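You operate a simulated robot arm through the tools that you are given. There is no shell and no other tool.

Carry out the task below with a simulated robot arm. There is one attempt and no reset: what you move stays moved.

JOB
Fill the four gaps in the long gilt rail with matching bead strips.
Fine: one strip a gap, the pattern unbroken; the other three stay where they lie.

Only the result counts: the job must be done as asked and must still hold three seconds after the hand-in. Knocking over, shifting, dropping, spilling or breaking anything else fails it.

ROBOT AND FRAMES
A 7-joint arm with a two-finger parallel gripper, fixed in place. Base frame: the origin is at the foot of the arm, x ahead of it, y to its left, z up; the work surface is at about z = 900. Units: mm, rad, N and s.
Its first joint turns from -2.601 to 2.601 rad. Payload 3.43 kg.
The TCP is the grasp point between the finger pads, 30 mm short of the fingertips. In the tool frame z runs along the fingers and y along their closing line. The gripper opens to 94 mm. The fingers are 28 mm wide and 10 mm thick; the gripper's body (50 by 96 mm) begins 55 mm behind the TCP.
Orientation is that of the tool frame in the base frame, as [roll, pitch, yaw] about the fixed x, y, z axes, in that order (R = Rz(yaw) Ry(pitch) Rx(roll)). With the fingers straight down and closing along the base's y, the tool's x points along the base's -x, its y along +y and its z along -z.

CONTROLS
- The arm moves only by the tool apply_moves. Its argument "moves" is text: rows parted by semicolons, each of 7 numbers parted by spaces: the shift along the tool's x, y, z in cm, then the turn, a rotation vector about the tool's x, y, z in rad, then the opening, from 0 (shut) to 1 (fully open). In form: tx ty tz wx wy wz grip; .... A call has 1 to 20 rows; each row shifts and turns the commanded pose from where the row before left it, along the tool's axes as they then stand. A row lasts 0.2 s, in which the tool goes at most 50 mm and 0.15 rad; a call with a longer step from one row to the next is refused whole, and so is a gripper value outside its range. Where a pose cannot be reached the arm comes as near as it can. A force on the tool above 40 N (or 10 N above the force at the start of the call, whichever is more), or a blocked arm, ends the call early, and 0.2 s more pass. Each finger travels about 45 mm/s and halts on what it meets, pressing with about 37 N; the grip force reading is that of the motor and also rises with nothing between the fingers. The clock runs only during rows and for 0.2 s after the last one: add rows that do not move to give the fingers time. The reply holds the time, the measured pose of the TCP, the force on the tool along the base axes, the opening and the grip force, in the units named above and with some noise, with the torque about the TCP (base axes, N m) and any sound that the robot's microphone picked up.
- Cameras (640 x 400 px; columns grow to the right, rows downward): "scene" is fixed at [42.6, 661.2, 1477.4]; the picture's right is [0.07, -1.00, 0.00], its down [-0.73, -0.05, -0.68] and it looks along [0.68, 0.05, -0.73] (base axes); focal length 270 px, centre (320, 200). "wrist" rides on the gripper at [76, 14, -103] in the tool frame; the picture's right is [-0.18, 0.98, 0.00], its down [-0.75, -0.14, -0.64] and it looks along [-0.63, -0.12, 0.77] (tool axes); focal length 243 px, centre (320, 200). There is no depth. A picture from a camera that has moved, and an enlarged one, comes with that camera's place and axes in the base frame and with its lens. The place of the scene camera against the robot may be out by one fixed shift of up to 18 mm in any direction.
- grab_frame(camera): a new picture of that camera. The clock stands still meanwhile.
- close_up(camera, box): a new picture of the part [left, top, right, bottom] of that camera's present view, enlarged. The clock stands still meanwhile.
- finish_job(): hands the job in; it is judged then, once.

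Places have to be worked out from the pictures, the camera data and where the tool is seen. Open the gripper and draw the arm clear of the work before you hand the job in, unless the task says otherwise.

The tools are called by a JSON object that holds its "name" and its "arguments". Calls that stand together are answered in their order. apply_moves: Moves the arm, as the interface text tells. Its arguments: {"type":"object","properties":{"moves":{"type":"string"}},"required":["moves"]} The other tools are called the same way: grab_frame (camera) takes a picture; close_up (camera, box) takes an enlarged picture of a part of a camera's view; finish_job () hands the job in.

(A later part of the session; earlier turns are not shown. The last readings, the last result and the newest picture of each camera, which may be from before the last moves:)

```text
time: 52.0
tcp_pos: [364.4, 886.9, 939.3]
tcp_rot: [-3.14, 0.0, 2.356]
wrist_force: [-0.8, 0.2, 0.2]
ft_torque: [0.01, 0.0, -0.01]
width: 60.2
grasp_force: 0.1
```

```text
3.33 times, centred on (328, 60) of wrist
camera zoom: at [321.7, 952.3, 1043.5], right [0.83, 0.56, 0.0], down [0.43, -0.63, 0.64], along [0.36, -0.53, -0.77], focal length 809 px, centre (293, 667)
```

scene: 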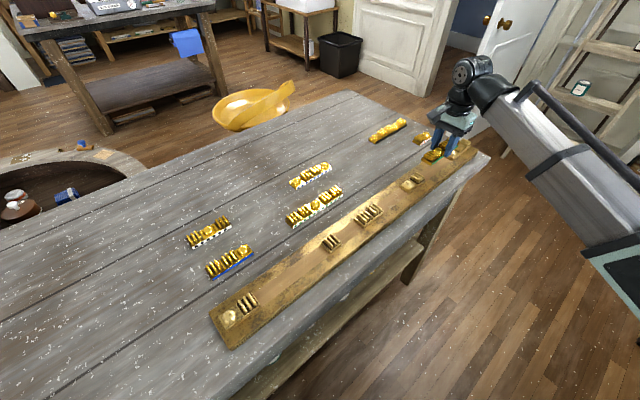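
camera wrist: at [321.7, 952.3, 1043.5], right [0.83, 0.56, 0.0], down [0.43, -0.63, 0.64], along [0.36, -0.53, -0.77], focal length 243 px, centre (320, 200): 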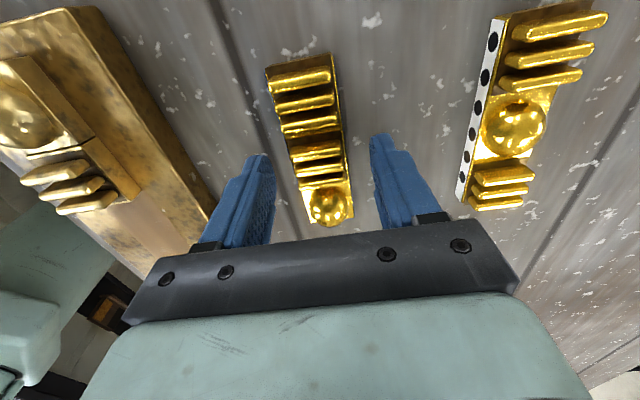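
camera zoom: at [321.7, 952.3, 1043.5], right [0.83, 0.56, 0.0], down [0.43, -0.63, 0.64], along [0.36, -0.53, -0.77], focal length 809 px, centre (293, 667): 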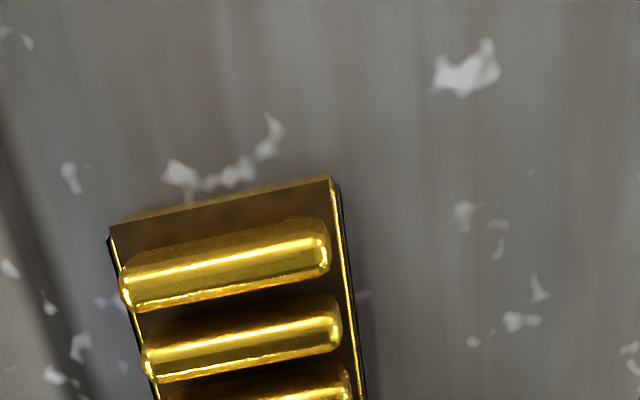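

Centred within 0.5 mm in both directions. I lower the last 5 mm and close.

{"name": "apply_moves", "arguments": {"moves": "0 0 0.3 0 0 0 0.64; 0 0 0.22 0 0 0 0.64; 0 0 0 0 0 0 0.64; 0 0 0 0 0 0 0; 0 0 0 0 0 0 0; 0 0 0 0 0 0 0; 0 0 0 0 0 0 0"}}

{"name": "close_up", "arguments": {"camera": "wrist", "box": [232, 0, 424, 120]}}

{"name": "close_up", "arguments": {"camera": "wrist", "box": [264, 20, 360, 80]}}

```text
time: 53.6
tcp_pos: [366.3, 887.7, 933.0]
tcp_rot: [-3.141, -0.001, 2.355]
wrist_force: [-0.6, 0.1, 0.6]
ft_torque: [0.0, 0.01, 0.0]
width: 33.2
grasp_force: 37.1
```

```text
3.33 times, centred on (328, 60) of wrist
camera zoom: at [322.1, 952.9, 1037.7], right [0.83, 0.56, 0.0], down [0.43, -0.63, 0.64], along [0.36, -0.53, -0.77], focal length 809 px, centre (293, 667)
```

zoom: 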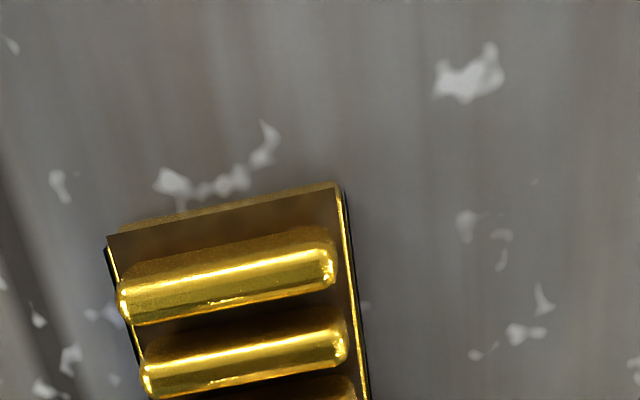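

```text
6.67 times, centred on (312, 50) of wrist
camera zoom: at [322.1, 952.9, 1037.7], right [0.83, 0.56, 0.0], down [0.43, -0.63, 0.64], along [0.36, -0.53, -0.77], focal length 1618 px, centre (373, 1200)
```

zoom: 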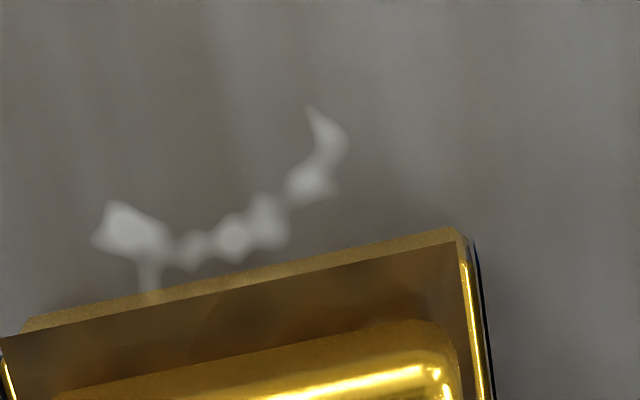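

Gripped at 33.2 mm; the end nearer the camera is 53.9 mm ahead of the TCP. I lift and carry it to above gap 3, where I'll turn it half round.

{"name": "apply_moves", "arguments": {"moves": "0 0 -2 0 0 0 0; 0 0 -3 0 0 0 0; 0 0 -4 0 0 0 0; -4.335 -1.307 0 0 0 0 0; -4.335 -1.307 0 0 0 0 0; -4.335 -1.307 0 0 0 0 0; -4.335 -1.307 0 0 0 0 0; -4.335 -1.307 0 0 0 0 0; -4.335 -1.307 0 0 0 0 0; -4.335 -1.307 0 0 0 0 0; -4.335 -1.307 0 0 0 0 0; -4.335 -1.307 0 0 0 0 0; -4.335 -1.307 0 0 0 0 0; 0 0 0 0 0 0 0; 0 0 0 0 0 0 0"}}

{"name": "apply_moves", "arguments": {"moves": "0 0 0 0 0 -0.1 0; 0 0 0 0 0 -0.1496 0; 0 0 0 0 0 -0.1496 0; 0 0 0 0 0 -0.1496 0; 0 0 0 0 0 -0.1496 0; 0 0 0 0 0 -0.1496 0; 0 0 0 0 0 -0.1496 0; 0 0 0 0 0 -0.1496 0; 0 0 0 0 0 -0.1496 0; 0 0 0 0 0 -0.1496 0; 0 0 0 0 0 -0.1245 0; 0 0 0 0 0 0 0; 0 0 0 0 0 0 0"}}

{"name": "grab_frame", "arguments": {"camera": "scene"}}

```text
time: 56.8
tcp_pos: [577.2, 485.1, 1022.6]
tcp_rot: [-3.141, 0.0, 2.356]
wrist_force: [-0.5, 0.0, -1.7]
ft_torque: [0.03, -0.04, -0.01]
width: 33.1
grasp_force: 36.7
```

```text
time: 59.6
tcp_pos: [580.1, 487.4, 1023.4]
tcp_rot: [3.141, 0.0, -2.357]
wrist_force: [-1.1, 0.1, -1.0]
ft_torque: [-0.02, 0.04, 0.0]
width: 33.0
grasp_force: 37.0
```

```text
taken
```

scene: 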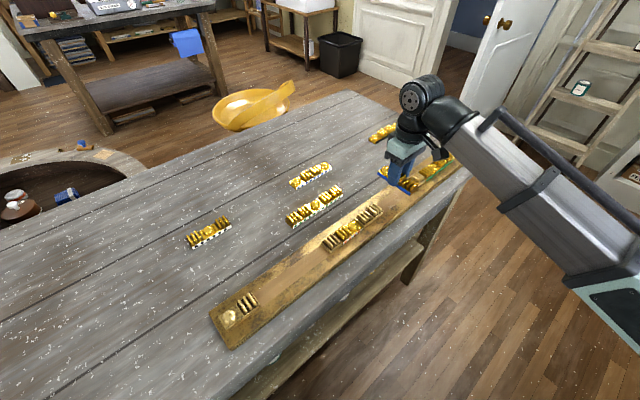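

The first quarter turn worked (yaw now −2.357). I continue the second quarter turn.

{"name": "apply_moves", "arguments": {"moves": "0 0 0 0 0 -0.1 0; 0 0 0 0 0 -0.1496 0; 0 0 0 0 0 -0.1496 0; 0 0 0 0 0 -0.1496 0; 0 0 0 0 0 -0.1496 0; 0 0 0 0 0 -0.1496 0; 0 0 0 0 0 -0.1496 0; 0 0 0 0 0 -0.1496 0; 0 0 0 0 0 -0.1496 0; 0 0 0 0 0 -0.1496 0; 0 0 0 0 0 -0.1255 0; 0 0 0 0 0 0 0; 0 0 0 0 0 0 0"}}

{"name": "grab_frame", "arguments": {"camera": "wrist"}}

{"name": "close_up", "arguments": {"camera": "wrist", "box": [232, 0, 424, 120]}}

```text
time: 62.4
tcp_pos: [580.1, 487.9, 1022.5]
tcp_rot: [3.141, 0.0, -0.784]
wrist_force: [0.4, 0.3, -0.5]
ft_torque: [0.04, 0.01, 0.01]
width: 33.0
grasp_force: 37.4
```

```text
taken
camera wrist: at [623.5, 424.8, 1127.3], right [-0.82, -0.57, 0.0], down [-0.43, 0.63, 0.64], along [-0.36, 0.53, -0.77], focal length 243 px, centre (320, 200)
```

wrist: 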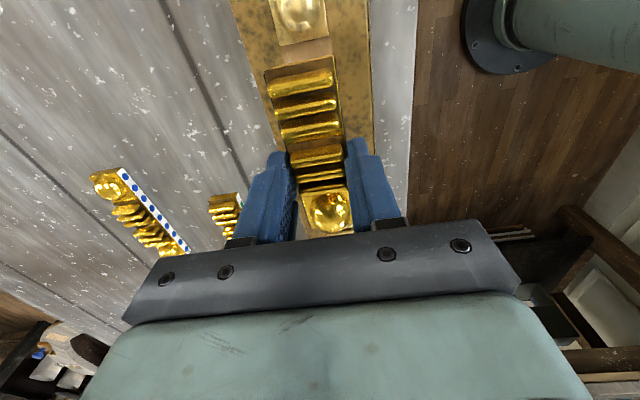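

```text
3.33 times, centred on (328, 60) of wrist
camera zoom: at [623.5, 424.8, 1127.3], right [-0.82, -0.57, 0.0], down [-0.43, 0.63, 0.64], along [-0.36, 0.53, -0.77], focal length 809 px, centre (293, 667)
```

zoom: 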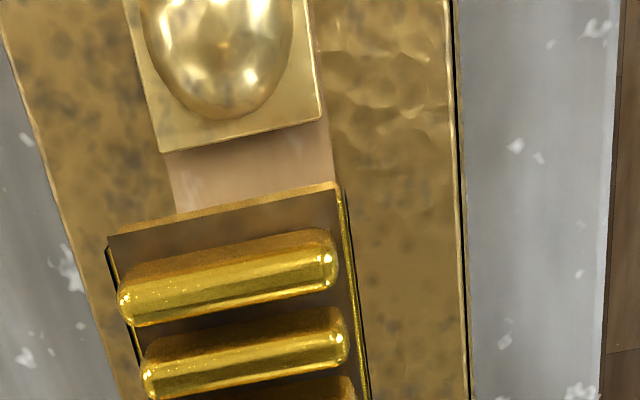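

The strip is now reversed (B R R from left to right). From this side the right-hand clearance to the next segment is about 2 mm and I want about 3.2 mm, so I shift 1.2 mm and lower to just above plate height.

{"name": "apply_moves", "arguments": {"moves": "-0.12 0 2 0 0 0 0; 0 0 2 0 0 0 0; 0 0 1 0 0 0 0; 0 0 0 0 0 0 0; 0 0 0 0 0 0 0"}}

{"name": "close_up", "arguments": {"camera": "wrist", "box": [232, 0, 424, 120]}}

{"name": "close_up", "arguments": {"camera": "scene", "box": [360, 160, 440, 210]}}

```text
time: 63.6
tcp_pos: [579.5, 488.2, 974.0]
tcp_rot: [-3.142, 0.001, -0.784]
wrist_force: [-0.2, 0.5, -2.1]
ft_torque: [-0.03, 0.03, -0.01]
width: 33.4
grasp_force: 37.5
```

```text
3.33 times, centred on (328, 60) of wrist
camera zoom: at [623.2, 426.0, 1077.4], right [-0.83, -0.56, 0.0], down [-0.43, 0.63, 0.64], along [-0.36, 0.53, -0.77], focal length 809 px, centre (293, 667)
```

zoom: 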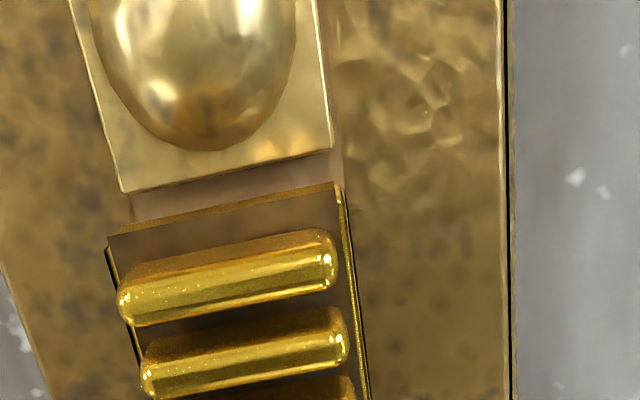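

```text
8.00 times, centred on (400, 185) of scene
camera zoom: at [42.6, 661.2, 1477.4], right [0.07, -1.0, 0.0], down [-0.73, -0.05, -0.68], along [0.68, 0.05, -0.73], focal length 2159 px, centre (-320, 320)
```

zoom: 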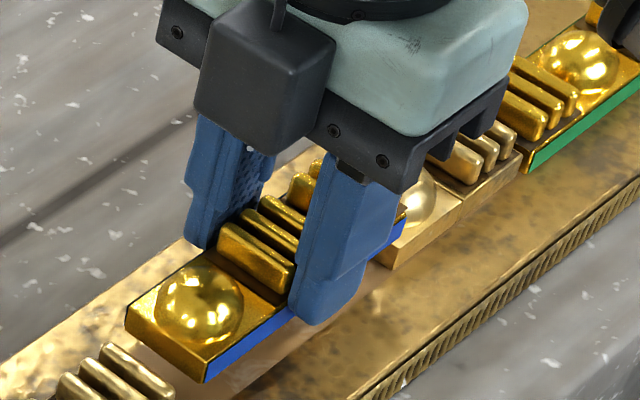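

The right clearance is now about 3.3 mm as intended, and the sideways offset is under 0.5 mm. I lower 16 mm into the gap.

{"name": "apply_moves", "arguments": {"moves": "0 0 0.6 0 0 0 0; 0 0 0.6 0 0 0 0; 0 0 0.4 0 0 0 0; 0 0 0 0 0 0 0; 0 0 0 0 0 0 0"}}

{"name": "close_up", "arguments": {"camera": "wrist", "box": [232, 0, 424, 120]}}

{"name": "close_up", "arguments": {"camera": "scene", "box": [360, 160, 440, 210]}}

```text
time: 64.8
tcp_pos: [579.0, 488.6, 956.9]
tcp_rot: [-3.141, -0.002, -0.785]
wrist_force: [-0.2, -0.1, -0.8]
ft_torque: [-0.04, -0.01, -0.01]
width: 33.3
grasp_force: 36.7
```

```text
3.33 times, centred on (328, 60) of wrist
camera zoom: at [623.1, 426.0, 1061.2], right [-0.83, -0.56, 0.0], down [-0.43, 0.63, 0.64], along [-0.36, 0.53, -0.77], focal length 809 px, centre (293, 667)
```

zoom: 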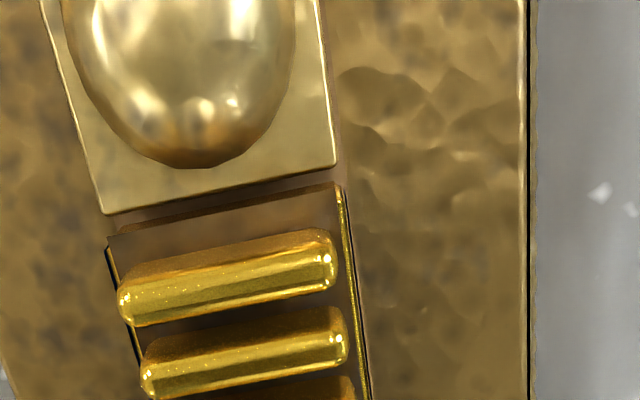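

```text
8.00 times, centred on (400, 185) of scene
camera zoom: at [42.6, 661.2, 1477.4], right [0.07, -1.0, 0.0], down [-0.73, -0.05, -0.68], along [0.68, 0.05, -0.73], focal length 2159 px, centre (-320, 320)
```

zoom: 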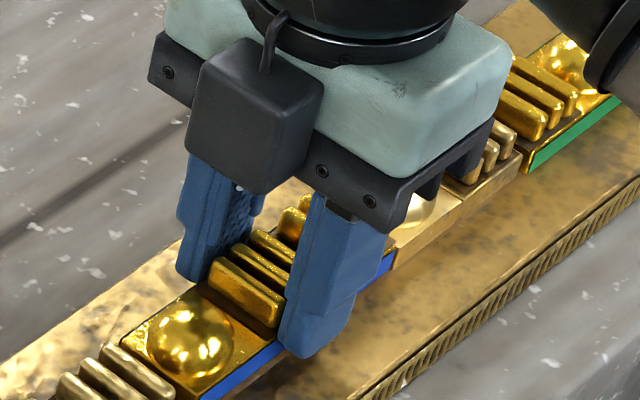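

Both clearances look to be about 3 mm. I ease down to contact.

{"name": "apply_moves", "arguments": {"moves": "0 0 0.15 0 0 0 0; 0 0 0.1 0 0 0 0; 0 0 0.05 0 0 0 0; 0 0 0.04 0 0 0 0; 0 0 0.04 0 0 0 0; 0 0 0.04 0 0 0 0; 0 0 0 0 0 0 0"}}

{"name": "close_up", "arguments": {"camera": "wrist", "box": [232, 0, 424, 120]}}

```text
time: 66.4
tcp_pos: [579.5, 487.9, 953.6]
tcp_rot: [-3.14, 0.0, -0.787]
wrist_force: [2.1, 2.3, 17.0]
ft_torque: [0.04, 0.05, 0.02]
width: 32.9
grasp_force: 37.4
```

```text
3.33 times, centred on (328, 60) of wrist
camera zoom: at [622.3, 425.3, 1057.7], right [-0.83, -0.56, 0.0], down [-0.43, 0.63, 0.64], along [-0.36, 0.53, -0.77], focal length 809 px, centre (293, 667)
```

zoom: 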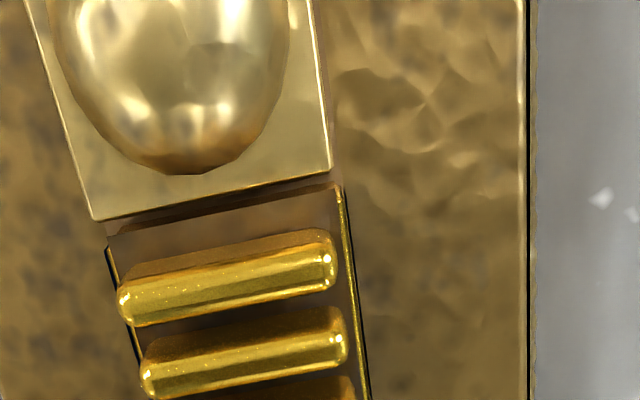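

Seated at 17 N, still well aligned. I relax the press and open gradually.

{"name": "apply_moves", "arguments": {"moves": "0 0 -0.05 0 0 0 0; 0 0 -0.03 0 0 0 0; 0 0 0 0 0 0 0; 0 0 0 0 0 0 0.36; 0 0 0 0 0 0 0.37; 0 0 0 0 0 0 0.4; 0 0 0 0 0 0 0.5; 0 0 0 0 0 0 0.53; 0 0 0 0 0 0 0.53"}}

{"name": "close_up", "arguments": {"camera": "wrist", "box": [232, 0, 424, 120]}}

```text
time: 68.4
tcp_pos: [578.3, 487.1, 954.3]
tcp_rot: [-3.141, 0.0, -0.786]
wrist_force: [0.1, 0.1, 0.3]
ft_torque: [0.0, 0.02, 0.0]
width: 49.8
grasp_force: 0.1
```

```text
3.33 times, centred on (328, 60) of wrist
camera zoom: at [622.7, 425.1, 1057.5], right [-0.83, -0.56, 0.0], down [-0.43, 0.63, 0.64], along [-0.36, 0.53, -0.77], focal length 809 px, centre (293, 667)
```

zoom: 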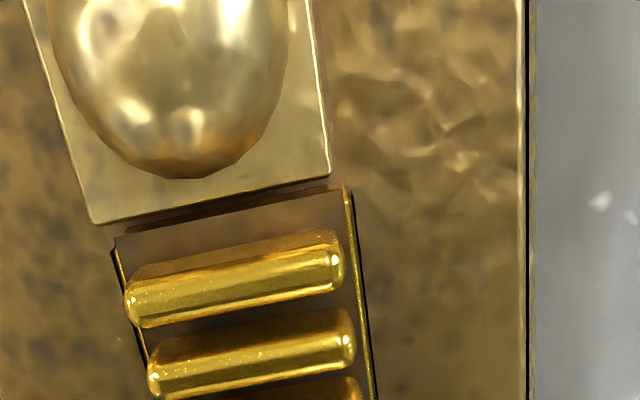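

On release the strip moved about 1.5 mm sideways (toward the robot), as the earlier ones did slightly, because of lateral load while pressing. With no vertical load now, I re-centre it by closing lightly at the right position and reopening.

{"name": "apply_moves", "arguments": {"moves": "0 -0.05 -0.03 0 0 0 0.53; 0 0 0 0 0 0 0.53; 0 0 0 0 0 0 0.45; 0 0 0 0 0 0 0.38; 0 0 0 0 0 0 0.34; 0 0 0 0 0 0 0.34; 0 0 0 0 0 0 0.34"}}

{"name": "close_up", "arguments": {"camera": "wrist", "box": [232, 0, 424, 120]}}

```text
time: 70.0
tcp_pos: [579.6, 488.1, 955.0]
tcp_rot: [-3.141, 0.001, -0.786]
wrist_force: [1.2, 0.1, 0.0]
ft_torque: [0.0, 0.02, -0.01]
width: 33.2
grasp_force: 37.4
```

```text
3.33 times, centred on (328, 60) of wrist
camera zoom: at [622.7, 425.6, 1057.4], right [-0.83, -0.56, 0.0], down [-0.43, 0.63, 0.64], along [-0.36, 0.53, -0.77], focal length 809 px, centre (293, 667)
```

zoom: 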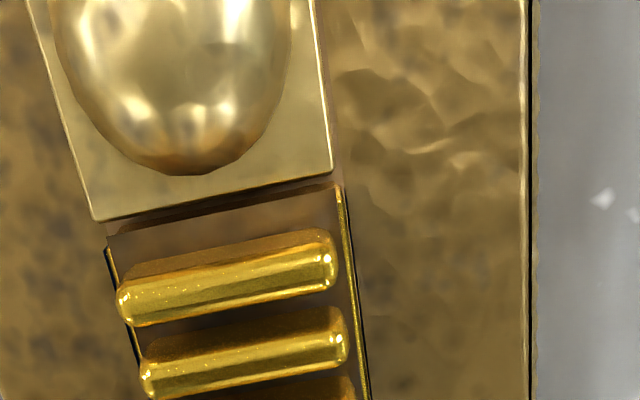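

Re-centred with no load on the tool. I open gradually again.

{"name": "apply_moves", "arguments": {"moves": "0 0 0 0 0 0 0.36; 0 0 0 0 0 0 0.37; 0 0 0 0 0 0 0.39; 0 0 0 0 0 0 0.45; 0 0 0 0 0 0 0.53; 0 0 0 0 0 0 0.53"}}

{"name": "close_up", "arguments": {"camera": "wrist", "box": [232, 0, 424, 120]}}

```text
time: 71.4
tcp_pos: [578.0, 487.7, 953.3]
tcp_rot: [3.141, 0.0, -0.784]
wrist_force: [-0.1, 0.6, 0.2]
ft_torque: [-0.04, -0.01, -0.02]
width: 49.8
grasp_force: 0.1
```

```text
3.33 times, centred on (328, 60) of wrist
camera zoom: at [622.7, 425.6, 1057.3], right [-0.83, -0.56, 0.0], down [-0.43, 0.63, 0.64], along [-0.36, 0.53, -0.77], focal length 809 px, centre (293, 667)
```

zoom: 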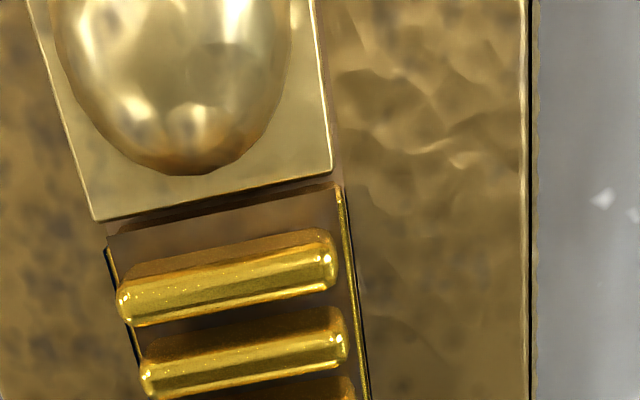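

It stayed put this time. I rise and check gap 3 from above.

{"name": "apply_moves", "arguments": {"moves": "0 0 -2 0 0 0 0.53; 0 0 -3 0 0 0 0.53; 0 0 -3 0 0 0 0.53; 0 0 0 0 0 0 0.53; 0 0 0 0 0 0 0.53"}}

{"name": "grab_frame", "arguments": {"camera": "wrist"}}

{"name": "close_up", "arguments": {"camera": "wrist", "box": [250, 60, 410, 160]}}

{"name": "close_up", "arguments": {"camera": "scene", "box": [350, 150, 446, 210]}}

```text
time: 72.6
tcp_pos: [580.9, 487.9, 1033.7]
tcp_rot: [-3.141, 0.0, -0.786]
wrist_force: [0.3, -0.4, -0.1]
ft_torque: [-0.02, -0.02, 0.02]
width: 49.7
grasp_force: 0.2
```

```text
taken
camera wrist: at [624.3, 426.0, 1138.3], right [-0.83, -0.56, 0.0], down [-0.43, 0.63, 0.64], along [-0.36, 0.53, -0.77], focal length 243 px, centre (320, 200)
```

wrist: 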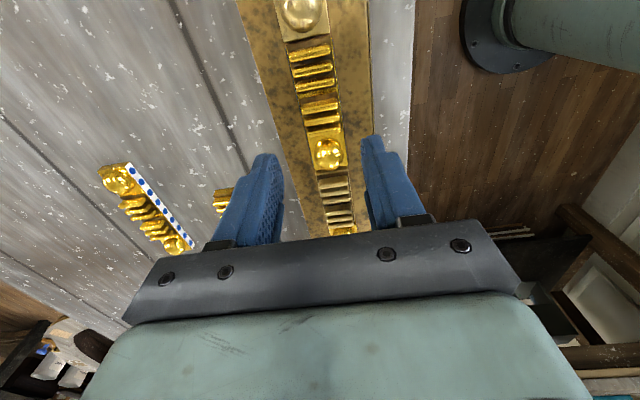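

```text
4.00 times, centred on (330, 110) of wrist
camera zoom: at [624.3, 426.0, 1138.3], right [-0.83, -0.56, 0.0], down [-0.43, 0.63, 0.64], along [-0.36, 0.53, -0.77], focal length 970 px, centre (280, 560)
```

zoom: 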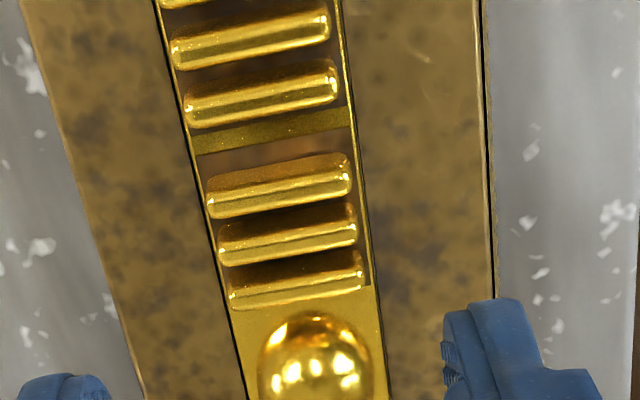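

```text
6.67 times, centred on (398, 180) of scene
camera zoom: at [42.6, 661.2, 1477.4], right [0.07, -1.0, 0.0], down [-0.73, -0.05, -0.68], along [0.68, 0.05, -0.73], focal length 1799 px, centre (-200, 333)
```

zoom: 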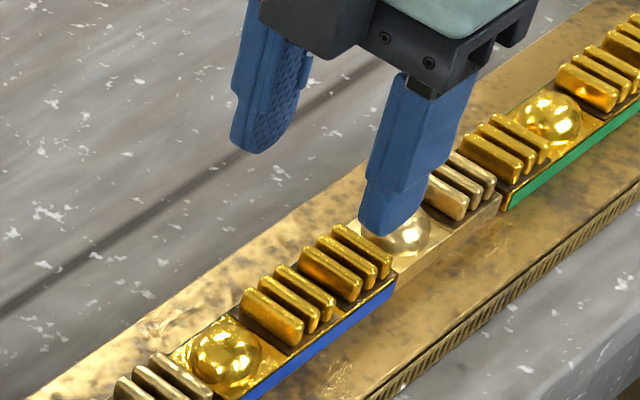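

Gap 3 now reads R R | B R R | B R. On the way to the black strip, I stop over gap 4 to re-centre the green strip the same way.

{"name": "apply_moves", "arguments": {"moves": "4.17 0.02 0 0 0 0 0.6; 4.17 0.02 0 0 0 0 0.6; 4.17 0.02 0 0 0 0 0.6; 4.17 0.02 0 0 0 0 0.6; 4.17 0.02 0 0 0 0 0.6; 0 0 0 0 0 0 0.6; 0 0 0 0 0 0 0.6"}}

{"name": "grab_frame", "arguments": {"camera": "wrist"}}

{"name": "close_up", "arguments": {"camera": "wrist", "box": [232, 0, 392, 100]}}

```text
time: 74.2
tcp_pos: [725.7, 340.7, 1035.2]
tcp_rot: [3.141, 0.001, -0.785]
wrist_force: [0.6, -0.5, 0.3]
ft_torque: [-0.03, 0.0, 0.03]
width: 56.5
grasp_force: 0.0
```

```text
taken
camera wrist: at [769.1, 277.1, 1137.8], right [-0.83, -0.56, 0.0], down [-0.43, 0.63, 0.64], along [-0.36, 0.53, -0.77], focal length 243 px, centre (320, 200)
```

wrist: 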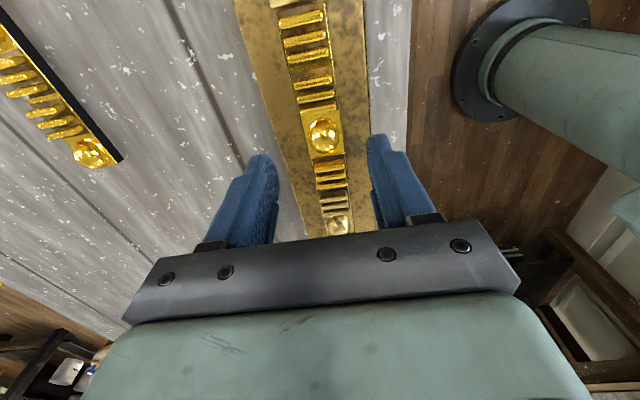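

```text
4.00 times, centred on (312, 50) of wrist
camera zoom: at [769.1, 277.1, 1137.8], right [-0.83, -0.56, 0.0], down [-0.43, 0.63, 0.64], along [-0.36, 0.53, -0.77], focal length 970 px, centre (352, 800)
```

zoom: 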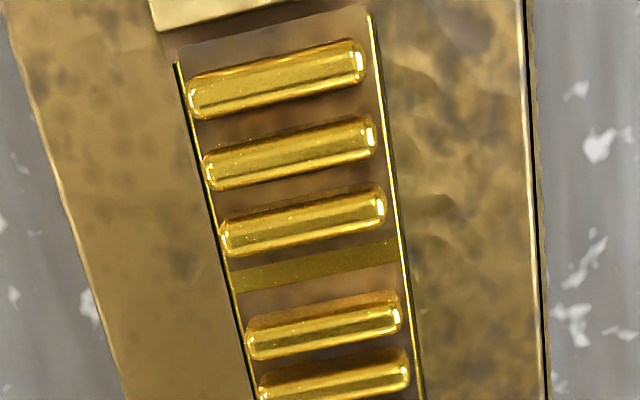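

The green strip sits about 2.3 mm toward the robot side. I descend around it with the tool centred on the rail line, then close to centre it.

{"name": "apply_moves", "arguments": {"moves": "0 -0.17 3 0 0 0 0.6; 0 0 3 0 0 0 0.6; 0 0 1.4 0 0 0 0.6; 0 0 0.4 0 0 0 0.6; 0 0 0 0 0 0 0.6; 0 0 0 0 0 0 0.6"}}

{"name": "close_up", "arguments": {"camera": "wrist", "box": [232, 0, 424, 120]}}

```text
time: 75.6
tcp_pos: [728.3, 341.3, 957.1]
tcp_rot: [-3.14, -0.001, -0.785]
wrist_force: [-0.2, 0.8, -0.4]
ft_torque: [0.03, 0.01, 0.0]
width: 56.2
grasp_force: 0.2
```

```text
3.33 times, centred on (328, 60) of wrist
camera zoom: at [771.5, 279.9, 1060.8], right [-0.83, -0.56, 0.0], down [-0.43, 0.63, 0.64], along [-0.36, 0.53, -0.77], focal length 809 px, centre (293, 667)
```

zoom: 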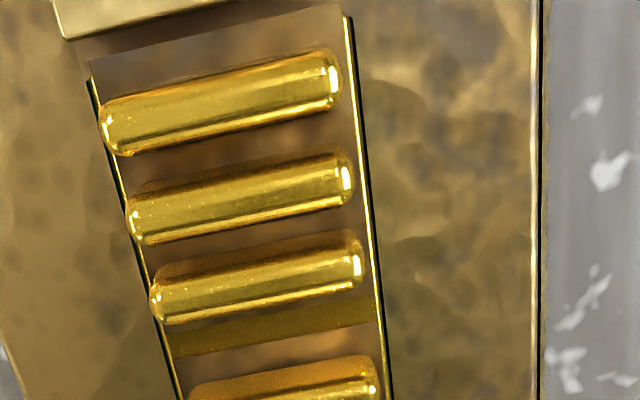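

The tool ended about 1.7 mm too far across, so I correct that before closing gently.

{"name": "apply_moves", "arguments": {"moves": "0 0.17 0.1 0 0 0 0.6; 0 0 0 0 0 0 0.6; 0 0 0 0 0 0 0.6"}}

{"name": "close_up", "arguments": {"camera": "wrist", "box": [232, 0, 424, 120]}}

```text
time: 76.4
tcp_pos: [728.2, 341.7, 955.3]
tcp_rot: [-3.141, -0.001, -0.786]
wrist_force: [0.0, -0.3, -0.2]
ft_torque: [0.0, 0.0, 0.0]
width: 56.6
grasp_force: 0.1
```

```text
3.33 times, centred on (328, 60) of wrist
camera zoom: at [770.3, 278.4, 1059.5], right [-0.83, -0.56, 0.0], down [-0.43, 0.63, 0.64], along [-0.36, 0.53, -0.77], focal length 809 px, centre (293, 667)
```

zoom: 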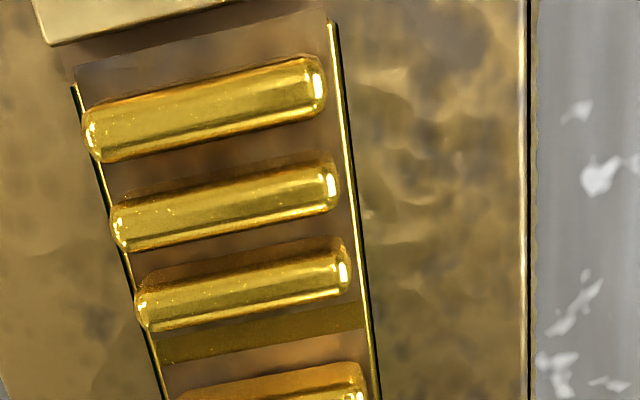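

Now centred on the rail line. I close gently to shift the green strip into line.

{"name": "apply_moves", "arguments": {"moves": "0 0 0 0 0 0 0.5; 0 0 0 0 0 0 0.42; 0 0 0 0 0 0 0.37; 0 0 0 0 0 0 0.34; 0 0 0 0 0 0 0.34; 0 0 0 0 0 0 0.34"}}

{"name": "close_up", "arguments": {"camera": "wrist", "box": [232, 0, 424, 120]}}

```text
time: 77.8
tcp_pos: [727.4, 340.9, 955.4]
tcp_rot: [-3.14, 0.001, -0.785]
wrist_force: [-0.2, -0.4, 1.2]
ft_torque: [-0.01, 0.0, 0.01]
width: 33.2
grasp_force: 37.1
```

```text
3.33 times, centred on (328, 60) of wrist
camera zoom: at [770.3, 278.4, 1059.5], right [-0.83, -0.56, 0.0], down [-0.43, 0.63, 0.64], along [-0.36, 0.53, -0.77], focal length 809 px, centre (293, 667)
```

zoom: 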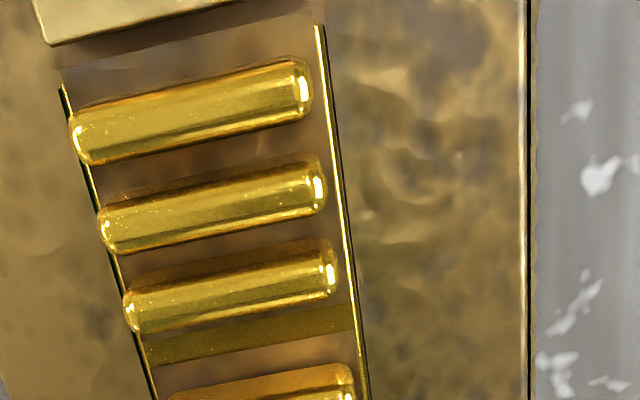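

The green strip is now within about 0.6 mm of the segment line. I open gradually and rise.

{"name": "apply_moves", "arguments": {"moves": "0 0 0 0 0 0 0.36; 0 0 0 0 0 0 0.37; 0 0 0 0 0 0 0.39; 0 0 0 0 0 0 0.45; 0 0 0 0 0 0 0.53; 0 0 0 0 0 0 0.53; 0 0 -2 0 0 0 0.53; 0 0 -3 0 0 0 0.53; 0 0 -3 0 0 0 0.53; 0 0 0 0 0 0 0.53; 0 0 0 0 0 0 0.53"}}

{"name": "grab_frame", "arguments": {"camera": "wrist"}}

{"name": "close_up", "arguments": {"camera": "wrist", "box": [232, 0, 392, 100]}}

{"name": "close_up", "arguments": {"camera": "scene", "box": [390, 130, 486, 190]}}

```text
time: 80.2
tcp_pos: [726.9, 340.2, 1035.2]
tcp_rot: [3.14, 0.001, -0.787]
wrist_force: [-0.3, 0.3, -0.1]
ft_torque: [-0.02, 0.0, 0.0]
width: 49.8
grasp_force: 0.0
```

```text
taken
camera wrist: at [769.3, 277.1, 1139.1], right [-0.83, -0.56, 0.0], down [-0.43, 0.63, 0.64], along [-0.36, 0.53, -0.77], focal length 243 px, centre (320, 200)
```

wrist: 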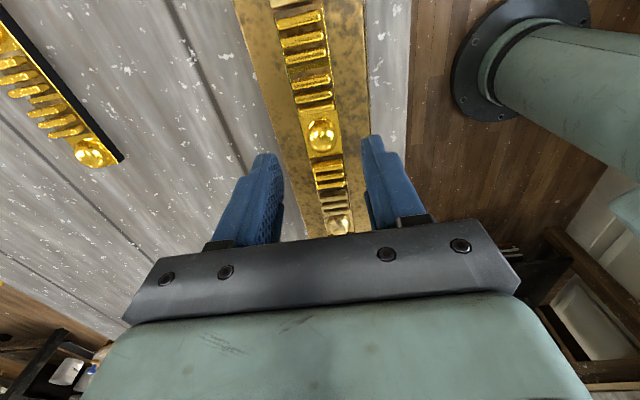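

```text
4.00 times, centred on (312, 50) of wrist
camera zoom: at [769.3, 277.1, 1139.1], right [-0.83, -0.56, 0.0], down [-0.43, 0.63, 0.64], along [-0.36, 0.53, -0.77], focal length 970 px, centre (352, 800)
```

zoom: 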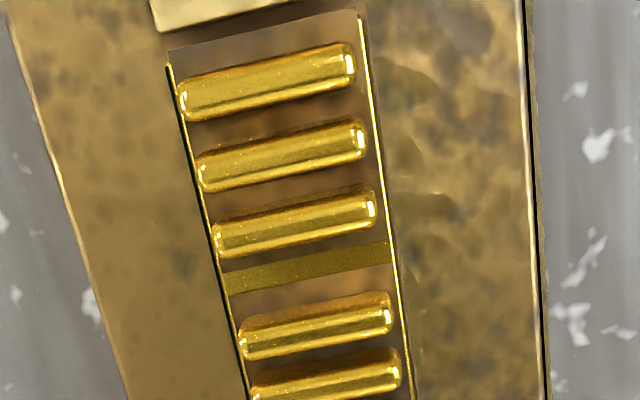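

```text
6.67 times, centred on (438, 160) of scene
camera zoom: at [42.6, 661.2, 1477.4], right [0.07, -1.0, 0.0], down [-0.73, -0.05, -0.68], along [0.68, 0.05, -0.73], focal length 1799 px, centre (-467, 467)
```

zoom: 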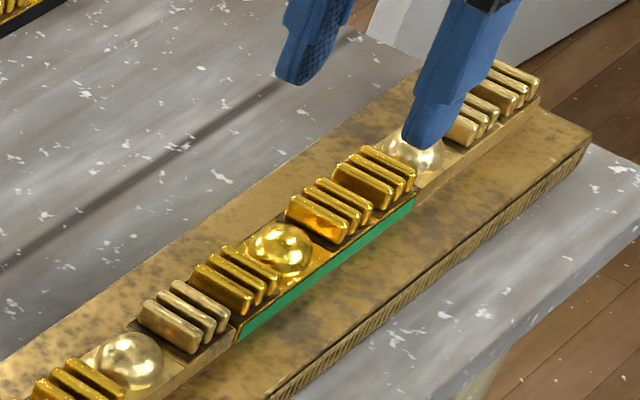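

Green is now nicely in line. For the black strip I want the near end visible while I hold it, so I turn the tool back to yaw 135° first.

{"name": "apply_moves", "arguments": {"moves": "0 0 0 0 0 0.1 0.64; 0 0 0 0 0 0.1496 0.64; 0 0 0 0 0 0.1496 0.64; 0 0 0 0 0 0.1496 0.64; 0 0 0 0 0 0.1496 0.64; 0 0 0 0 0 0.1496 0.64; 0 0 0 0 0 0.1496 0.64; 0 0 0 0 0 0.1496 0.64; 0 0 0 0 0 0.1496 0.64; 0 0 0 0 0 0.1496 0.64; 0 0 0 0 0 0.1245 0.64; 0 0 0 0 0 0 0.64"}}

{"name": "apply_moves", "arguments": {"moves": "0 0 0 0 0 0.1 0.64; 0 0 0 0 0 0.1496 0.64; 0 0 0 0 0 0.1496 0.64; 0 0 0 0 0 0.1496 0.64; 0 0 0 0 0 0.1496 0.64; 0 0 0 0 0 0.1496 0.64; 0 0 0 0 0 0.1496 0.64; 0 0 0 0 0 0.1496 0.64; 0 0 0 0 0 0.1496 0.64; 0 0 0 0 0 0.1496 0.64; 0 0 0 0 0 0.1245 0.64; 0 0 0 0 0 0 0.64; 0 0 0 0 0 0 0.64"}}

{"name": "grab_frame", "arguments": {"camera": "wrist"}}

```text
time: 82.8
tcp_pos: [726.3, 341.2, 1033.5]
tcp_rot: [3.141, -0.001, -2.357]
wrist_force: [-0.8, 0.8, 0.7]
ft_torque: [-0.01, 0.01, 0.02]
width: 60.3
grasp_force: 0.1
```

```text
time: 85.6
tcp_pos: [726.2, 341.2, 1035.0]
tcp_rot: [-3.141, 0.0, 2.355]
wrist_force: [0.8, 0.1, 0.1]
ft_torque: [0.05, 0.0, -0.01]
width: 60.3
grasp_force: 0.1
```

```text
taken
camera wrist: at [682.2, 406.5, 1138.7], right [0.83, 0.56, 0.0], down [0.43, -0.63, 0.64], along [0.36, -0.53, -0.77], focal length 243 px, centre (320, 200)
```

wrist: 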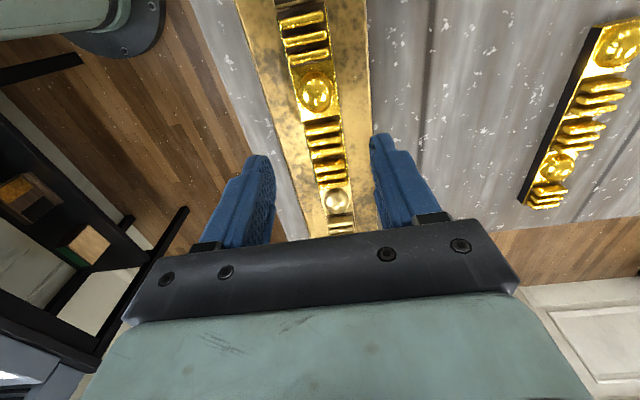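

Back at yaw 135°. I move above the black strip, aiming about 70 mm from its near end so that end stays visible in the hand.

{"name": "apply_moves", "arguments": {"moves": "-0.845 4.02 0 0 0 0 0.64; -0.845 4.02 0 0 0 0 0.64; -0.845 4.02 0 0 0 0 0.64; -0.845 4.02 0 0 0 0 0.64; -0.845 4.02 0 0 0 0 0.64; -0.845 4.01 0 0 0 0 0.64; 0 0 0 0 0 0 0.64; 0 0 0 0 0 0 0.64"}}

{"name": "grab_frame", "arguments": {"camera": "wrist"}}

{"name": "close_up", "arguments": {"camera": "wrist", "box": [240, 0, 400, 100]}}

{"name": "close_up", "arguments": {"camera": "wrist", "box": [250, 120, 410, 220]}}

```text
time: 87.4
tcp_pos: [929.6, 479.2, 1034.7]
tcp_rot: [3.142, -0.001, 2.356]
wrist_force: [-0.5, -0.5, -0.1]
ft_torque: [-0.06, 0.02, -0.01]
width: 60.3
grasp_force: 0.0
```

```text
taken
camera wrist: at [886.7, 544.0, 1138.4], right [0.83, 0.56, 0.0], down [0.43, -0.63, 0.64], along [0.36, -0.53, -0.77], focal length 243 px, centre (320, 200)
```

wrist: 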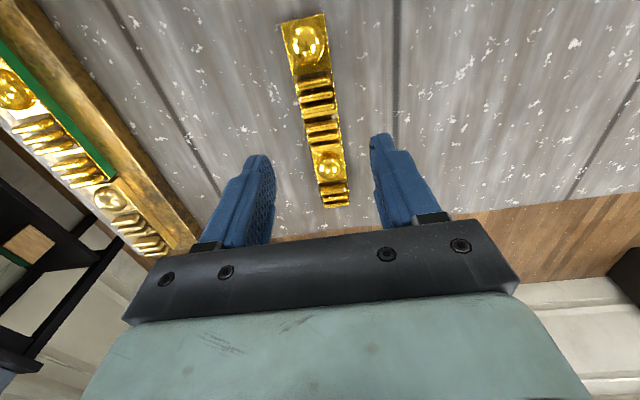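

```text
4.00 times, centred on (320, 50) of wrist
camera zoom: at [886.7, 544.0, 1138.4], right [0.83, 0.56, 0.0], down [0.43, -0.63, 0.64], along [0.36, -0.53, -0.77], focal length 970 px, centre (320, 800)
```

zoom: 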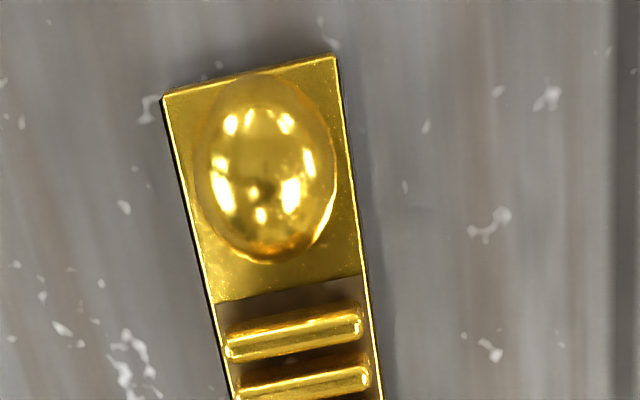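

```text
4.00 times, centred on (330, 170) of wrist
camera zoom: at [886.7, 544.0, 1138.4], right [0.83, 0.56, 0.0], down [0.43, -0.63, 0.64], along [0.36, -0.53, -0.77], focal length 970 px, centre (280, 320)
```

zoom: 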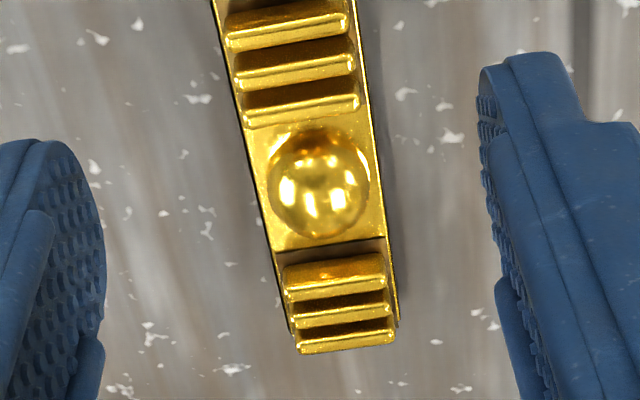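

The black strip is aligned; its near end is 66 mm ahead of the TCP and the sideways offset is 0.5 mm. I descend most of the way and check reach.

{"name": "apply_moves", "arguments": {"moves": "0 -0.05 3 0 0 0 0.64; 0 0 3 0 0 0 0.64; 0 0 2 0 0 0 0.64; 0 0 0.8 0 0 0 0.64; 0 0 0 0 0 0 0.64; 0 0 0 0 0 0 0.64"}}

{"name": "grab_frame", "arguments": {"camera": "wrist"}}

{"name": "close_up", "arguments": {"camera": "wrist", "box": [232, 0, 424, 120]}}

```text
time: 88.8
tcp_pos: [931.4, 476.1, 947.6]
tcp_rot: [3.142, 0.0, 2.356]
wrist_force: [0.1, -0.2, 0.3]
ft_torque: [-0.04, -0.02, 0.01]
width: 60.1
grasp_force: 0.1
```

```text
taken
camera wrist: at [888.0, 540.5, 1050.9], right [0.83, 0.56, 0.0], down [0.43, -0.63, 0.64], along [0.36, -0.53, -0.77], focal length 243 px, centre (320, 200)
```

wrist: 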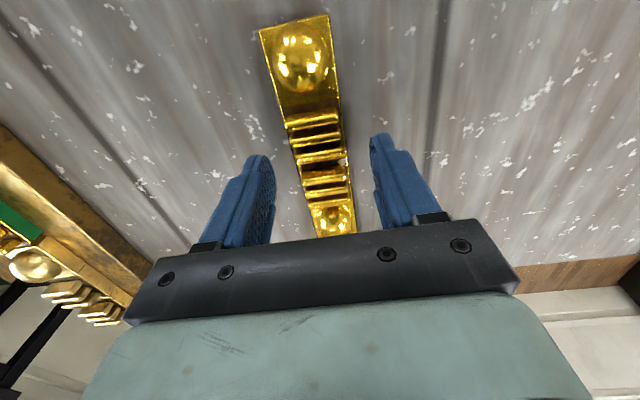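

```text
3.33 times, centred on (328, 60) of wrist
camera zoom: at [888.0, 540.5, 1050.9], right [0.83, 0.56, 0.0], down [0.43, -0.63, 0.64], along [0.36, -0.53, -0.77], focal length 809 px, centre (293, 667)
```

zoom: 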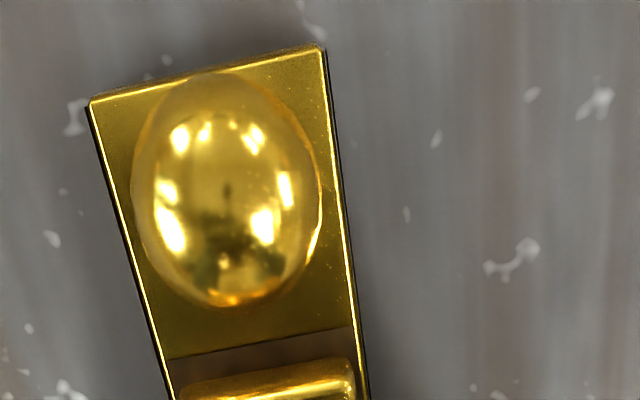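

Reach is fine. I correct 1 mm sideways, lower the last 12.5 mm and close on the strip.

{"name": "apply_moves", "arguments": {"moves": "0 0.1 0.6 0 0 0 0.64; 0 0 0.5 0 0 0 0.64; 0 0 0.15 0 0 0 0.64; 0 0 0 0 0 0 0.64; 0 0 0 0 0 0 0; 0 0 0 0 0 0 0; 0 0 0 0 0 0 0; 0 0 0 0 0 0 0"}}

{"name": "grab_frame", "arguments": {"camera": "wrist"}}

{"name": "close_up", "arguments": {"camera": "wrist", "box": [232, 0, 424, 120]}}

```text
time: 90.6
tcp_pos: [933.0, 475.6, 934.7]
tcp_rot: [-3.141, 0.0, 2.357]
wrist_force: [0.1, -0.3, 0.7]
ft_torque: [0.03, 0.03, -0.03]
width: 33.3
grasp_force: 37.6
```

```text
taken
camera wrist: at [888.8, 541.0, 1038.4], right [0.83, 0.56, 0.0], down [0.43, -0.63, 0.64], along [0.36, -0.53, -0.77], focal length 243 px, centre (320, 200)
```

wrist: 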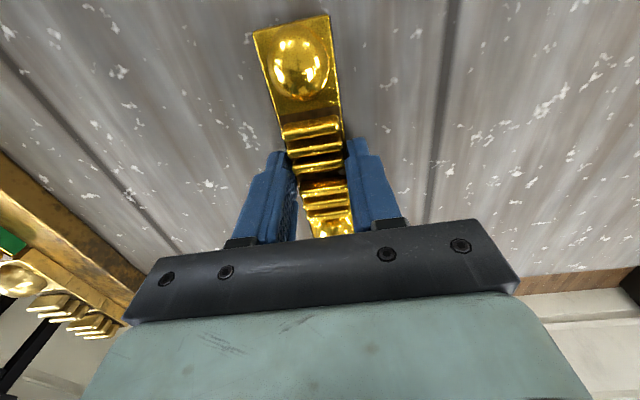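

```text
3.33 times, centred on (328, 60) of wrist
camera zoom: at [888.8, 541.0, 1038.4], right [0.83, 0.56, 0.0], down [0.43, -0.63, 0.64], along [0.36, -0.53, -0.77], focal length 809 px, centre (293, 667)
```

zoom: 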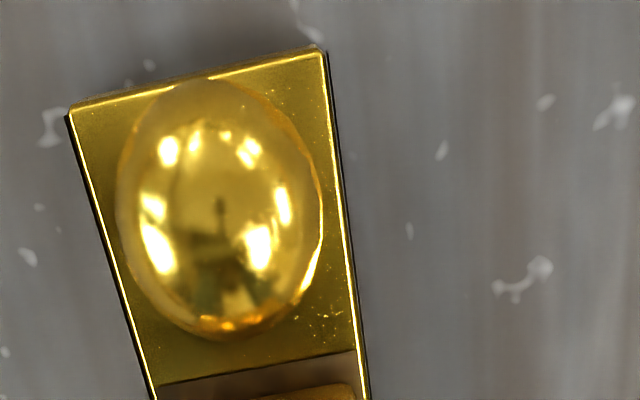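

The black strip is gripped; its near end is about 69.7 mm ahead of the TCP. I lift and carry it to the left side, stopping 135 mm beside gap 1 so I can measure that gap unobstructed.

{"name": "apply_moves", "arguments": {"moves": "0 0 -2 0 0 0 0; 0 0 -3 0 0 0 0; 0 0 -3 0 0 0 0; 4.557 -0.75 -0.46 0 0 0 0; 4.557 -0.75 -0.46 0 0 0 0; 4.557 -0.75 -0.46 0 0 0 0; 4.557 -0.75 -0.46 0 0 0 0; 4.557 -0.75 -0.46 0 0 0 0; 4.557 -0.75 -0.46 0 0 0 0; 4.557 -0.75 -0.46 0 0 0 0; 4.557 -0.75 -0.46 0 0 0 0; 4.557 -0.75 -0.46 0 0 0 0; 4.557 -0.75 -0.46 0 0 0 0; 4.557 -0.75 -0.46 0 0 0 0; 4.557 -0.75 -0.46 0 0 0 0; 4.557 -0.75 -0.46 0 0 0 0; 4.557 -0.75 -0.46 0 0 0 0; 0 0 0 0 0 0 0; 0 0 0 0 0 0 0"}}

{"name": "grab_frame", "arguments": {"camera": "wrist"}}

{"name": "grab_frame", "arguments": {"camera": "scene"}}

```text
time: 94.6
tcp_pos: [407.0, 853.7, 1078.4]
tcp_rot: [3.141, 0.0, 2.356]
wrist_force: [0.2, 0.5, -2.0]
ft_torque: [-0.01, 0.03, -0.01]
width: 33.2
grasp_force: 37.5
```

```text
taken
camera wrist: at [362.8, 918.0, 1182.5], right [0.83, 0.56, 0.0], down [0.43, -0.63, 0.64], along [0.36, -0.53, -0.77], focal length 243 px, centre (320, 200)
```

wrist: 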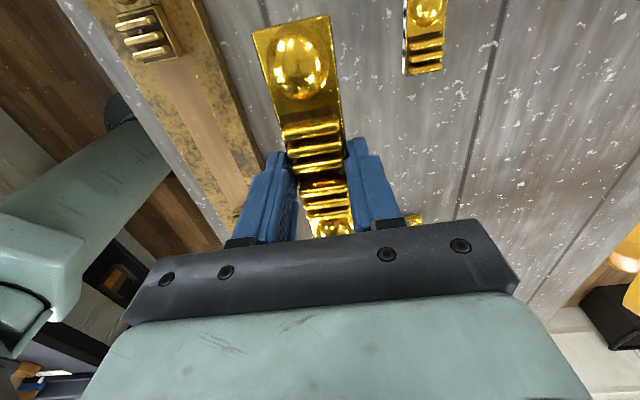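

```text
taken
```

scene: 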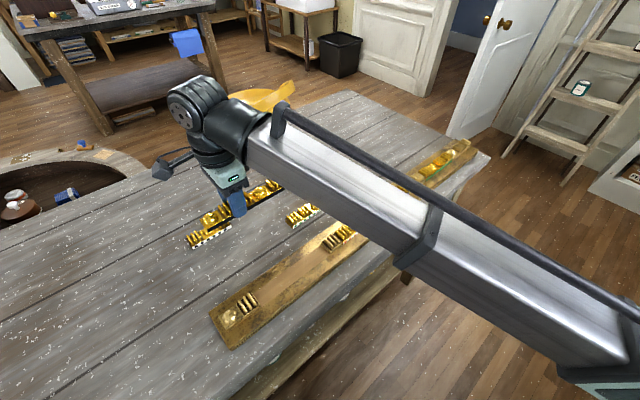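

Gap 1's left end is visible. I enlarge both ends.

{"name": "close_up", "arguments": {"camera": "wrist", "box": [96, 10, 224, 90]}}

{"name": "close_up", "arguments": {"camera": "wrist", "box": [180, 180, 276, 240]}}

```text
5.00 times, centred on (160, 50) of wrist
camera zoom: at [362.8, 918.0, 1182.5], right [0.83, 0.56, 0.0], down [0.43, -0.63, 0.64], along [0.36, -0.53, -0.77], focal length 1213 px, centre (1120, 950)
```

zoom: 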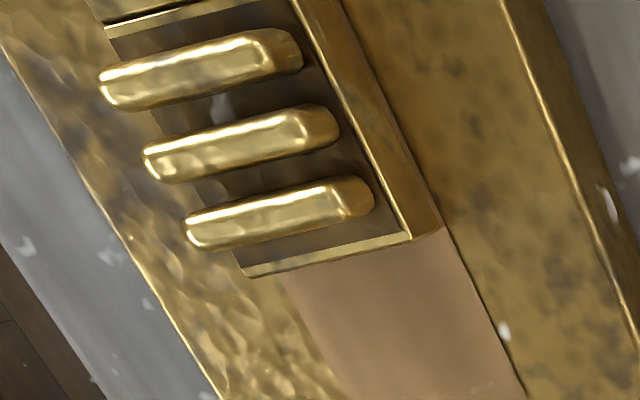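

```text
6.67 times, centred on (228, 210) of wrist
camera zoom: at [362.8, 918.0, 1182.5], right [0.83, 0.56, 0.0], down [0.43, -0.63, 0.64], along [0.36, -0.53, -0.77], focal length 1618 px, centre (933, 133)
```

zoom: 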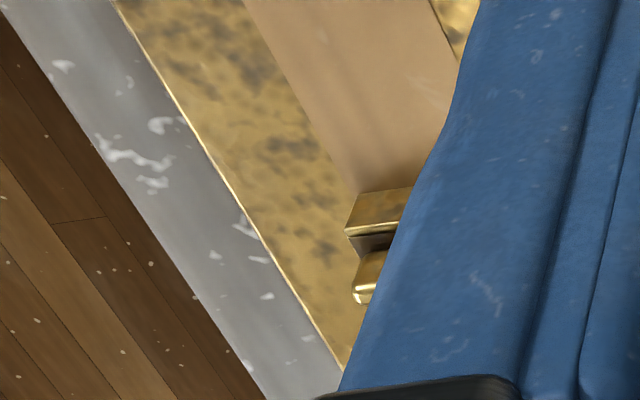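

Gap 1 is about 191 mm (U from −374.4 to about −183), leaving about 2.5 mm at each end for the ~186 mm strip. I move over the gap while high and flip the strip half round.

{"name": "apply_moves", "arguments": {"moves": "-1.52 -3.37 0 0 0 0 0; -1.52 -3.37 0 0 0 0 0; -1.51 -3.37 0 0 0 0 0; -1.51 -3.36 0 0 0 0 0; 0 0 0 0 0 -0.1 0; 0 0 0 0 0 -0.1496 0; 0 0 0 0 0 -0.1496 0; 0 0 0 0 0 -0.1496 0; 0 0 0 0 0 -0.1496 0; 0 0 0 0 0 -0.1496 0; 0 0 0 0 0 -0.1496 0; 0 0 0 0 0 -0.1496 0; 0 0 0 0 0 -0.1496 0; 0 0 0 0 0 -0.1496 0; 0 0 0 0 0 -0.1245 0; 0 0 0 0 0 0 0"}}

{"name": "apply_moves", "arguments": {"moves": "0 0 0 0 0 -0.1 0; 0 0 0 0 0 -0.1496 0; 0 0 0 0 0 -0.1496 0; 0 0 0 0 0 -0.1496 0; 0 0 0 0 0 -0.1496 0; 0 0 0 0 0 -0.1496 0; 0 0 0 0 0 -0.1496 0; 0 0 0 0 0 -0.1496 0; 0 0 0 0 0 -0.1496 0; 0 0 0 0 0 -0.1496 0; 0 0 0 0 0 -0.1245 0; 0 0 0 0 0 0 0; 0 0 0 0 0 0 0"}}

{"name": "grab_frame", "arguments": {"camera": "wrist"}}

{"name": "close_up", "arguments": {"camera": "wrist", "box": [232, 0, 424, 120]}}

{"name": "grab_frame", "arguments": {"camera": "scene"}}

```text
time: 98.0
tcp_pos: [354.8, 714.0, 1078.8]
tcp_rot: [-3.141, -0.001, -2.356]
wrist_force: [0.5, 0.0, -1.2]
ft_torque: [-0.05, 0.05, -0.03]
width: 33.3
grasp_force: 36.9
```

```text
time: 100.8
tcp_pos: [354.6, 714.1, 1078.9]
tcp_rot: [3.14, 0.0, -0.785]
wrist_force: [-0.2, -0.4, -0.8]
ft_torque: [-0.03, -0.02, -0.03]
width: 33.4
grasp_force: 36.8
```

```text
taken
camera wrist: at [398.6, 652.4, 1182.6], right [-0.82, -0.57, 0.0], down [-0.43, 0.63, 0.64], along [-0.36, 0.53, -0.77], focal length 243 px, centre (320, 200)
```

wrist: 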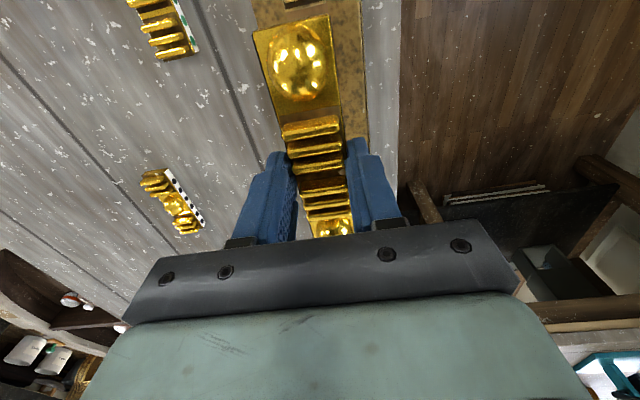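

```text
3.33 times, centred on (328, 60) of wrist
camera zoom: at [398.6, 652.4, 1182.6], right [-0.82, -0.57, 0.0], down [-0.43, 0.63, 0.64], along [-0.36, 0.53, -0.77], focal length 809 px, centre (293, 667)
```

zoom: 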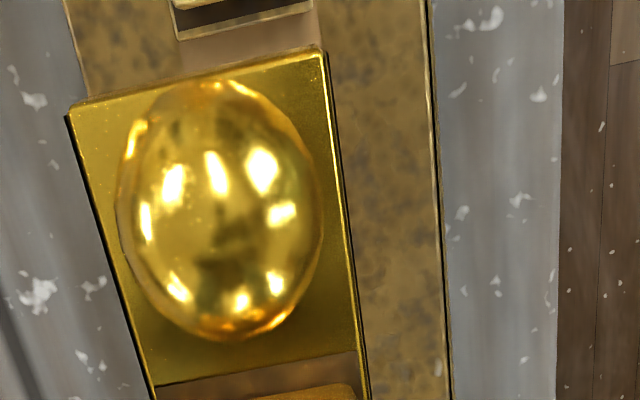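

```text
taken
```

scene: 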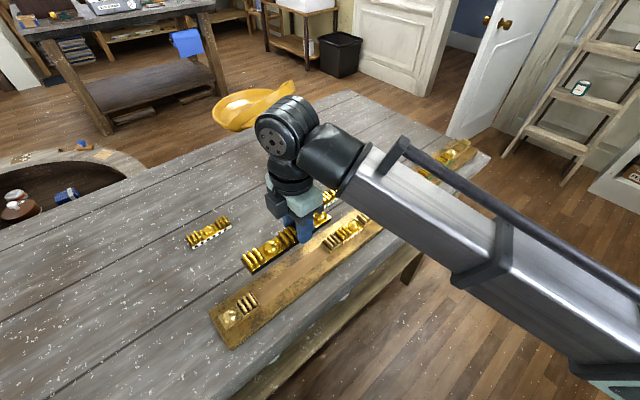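

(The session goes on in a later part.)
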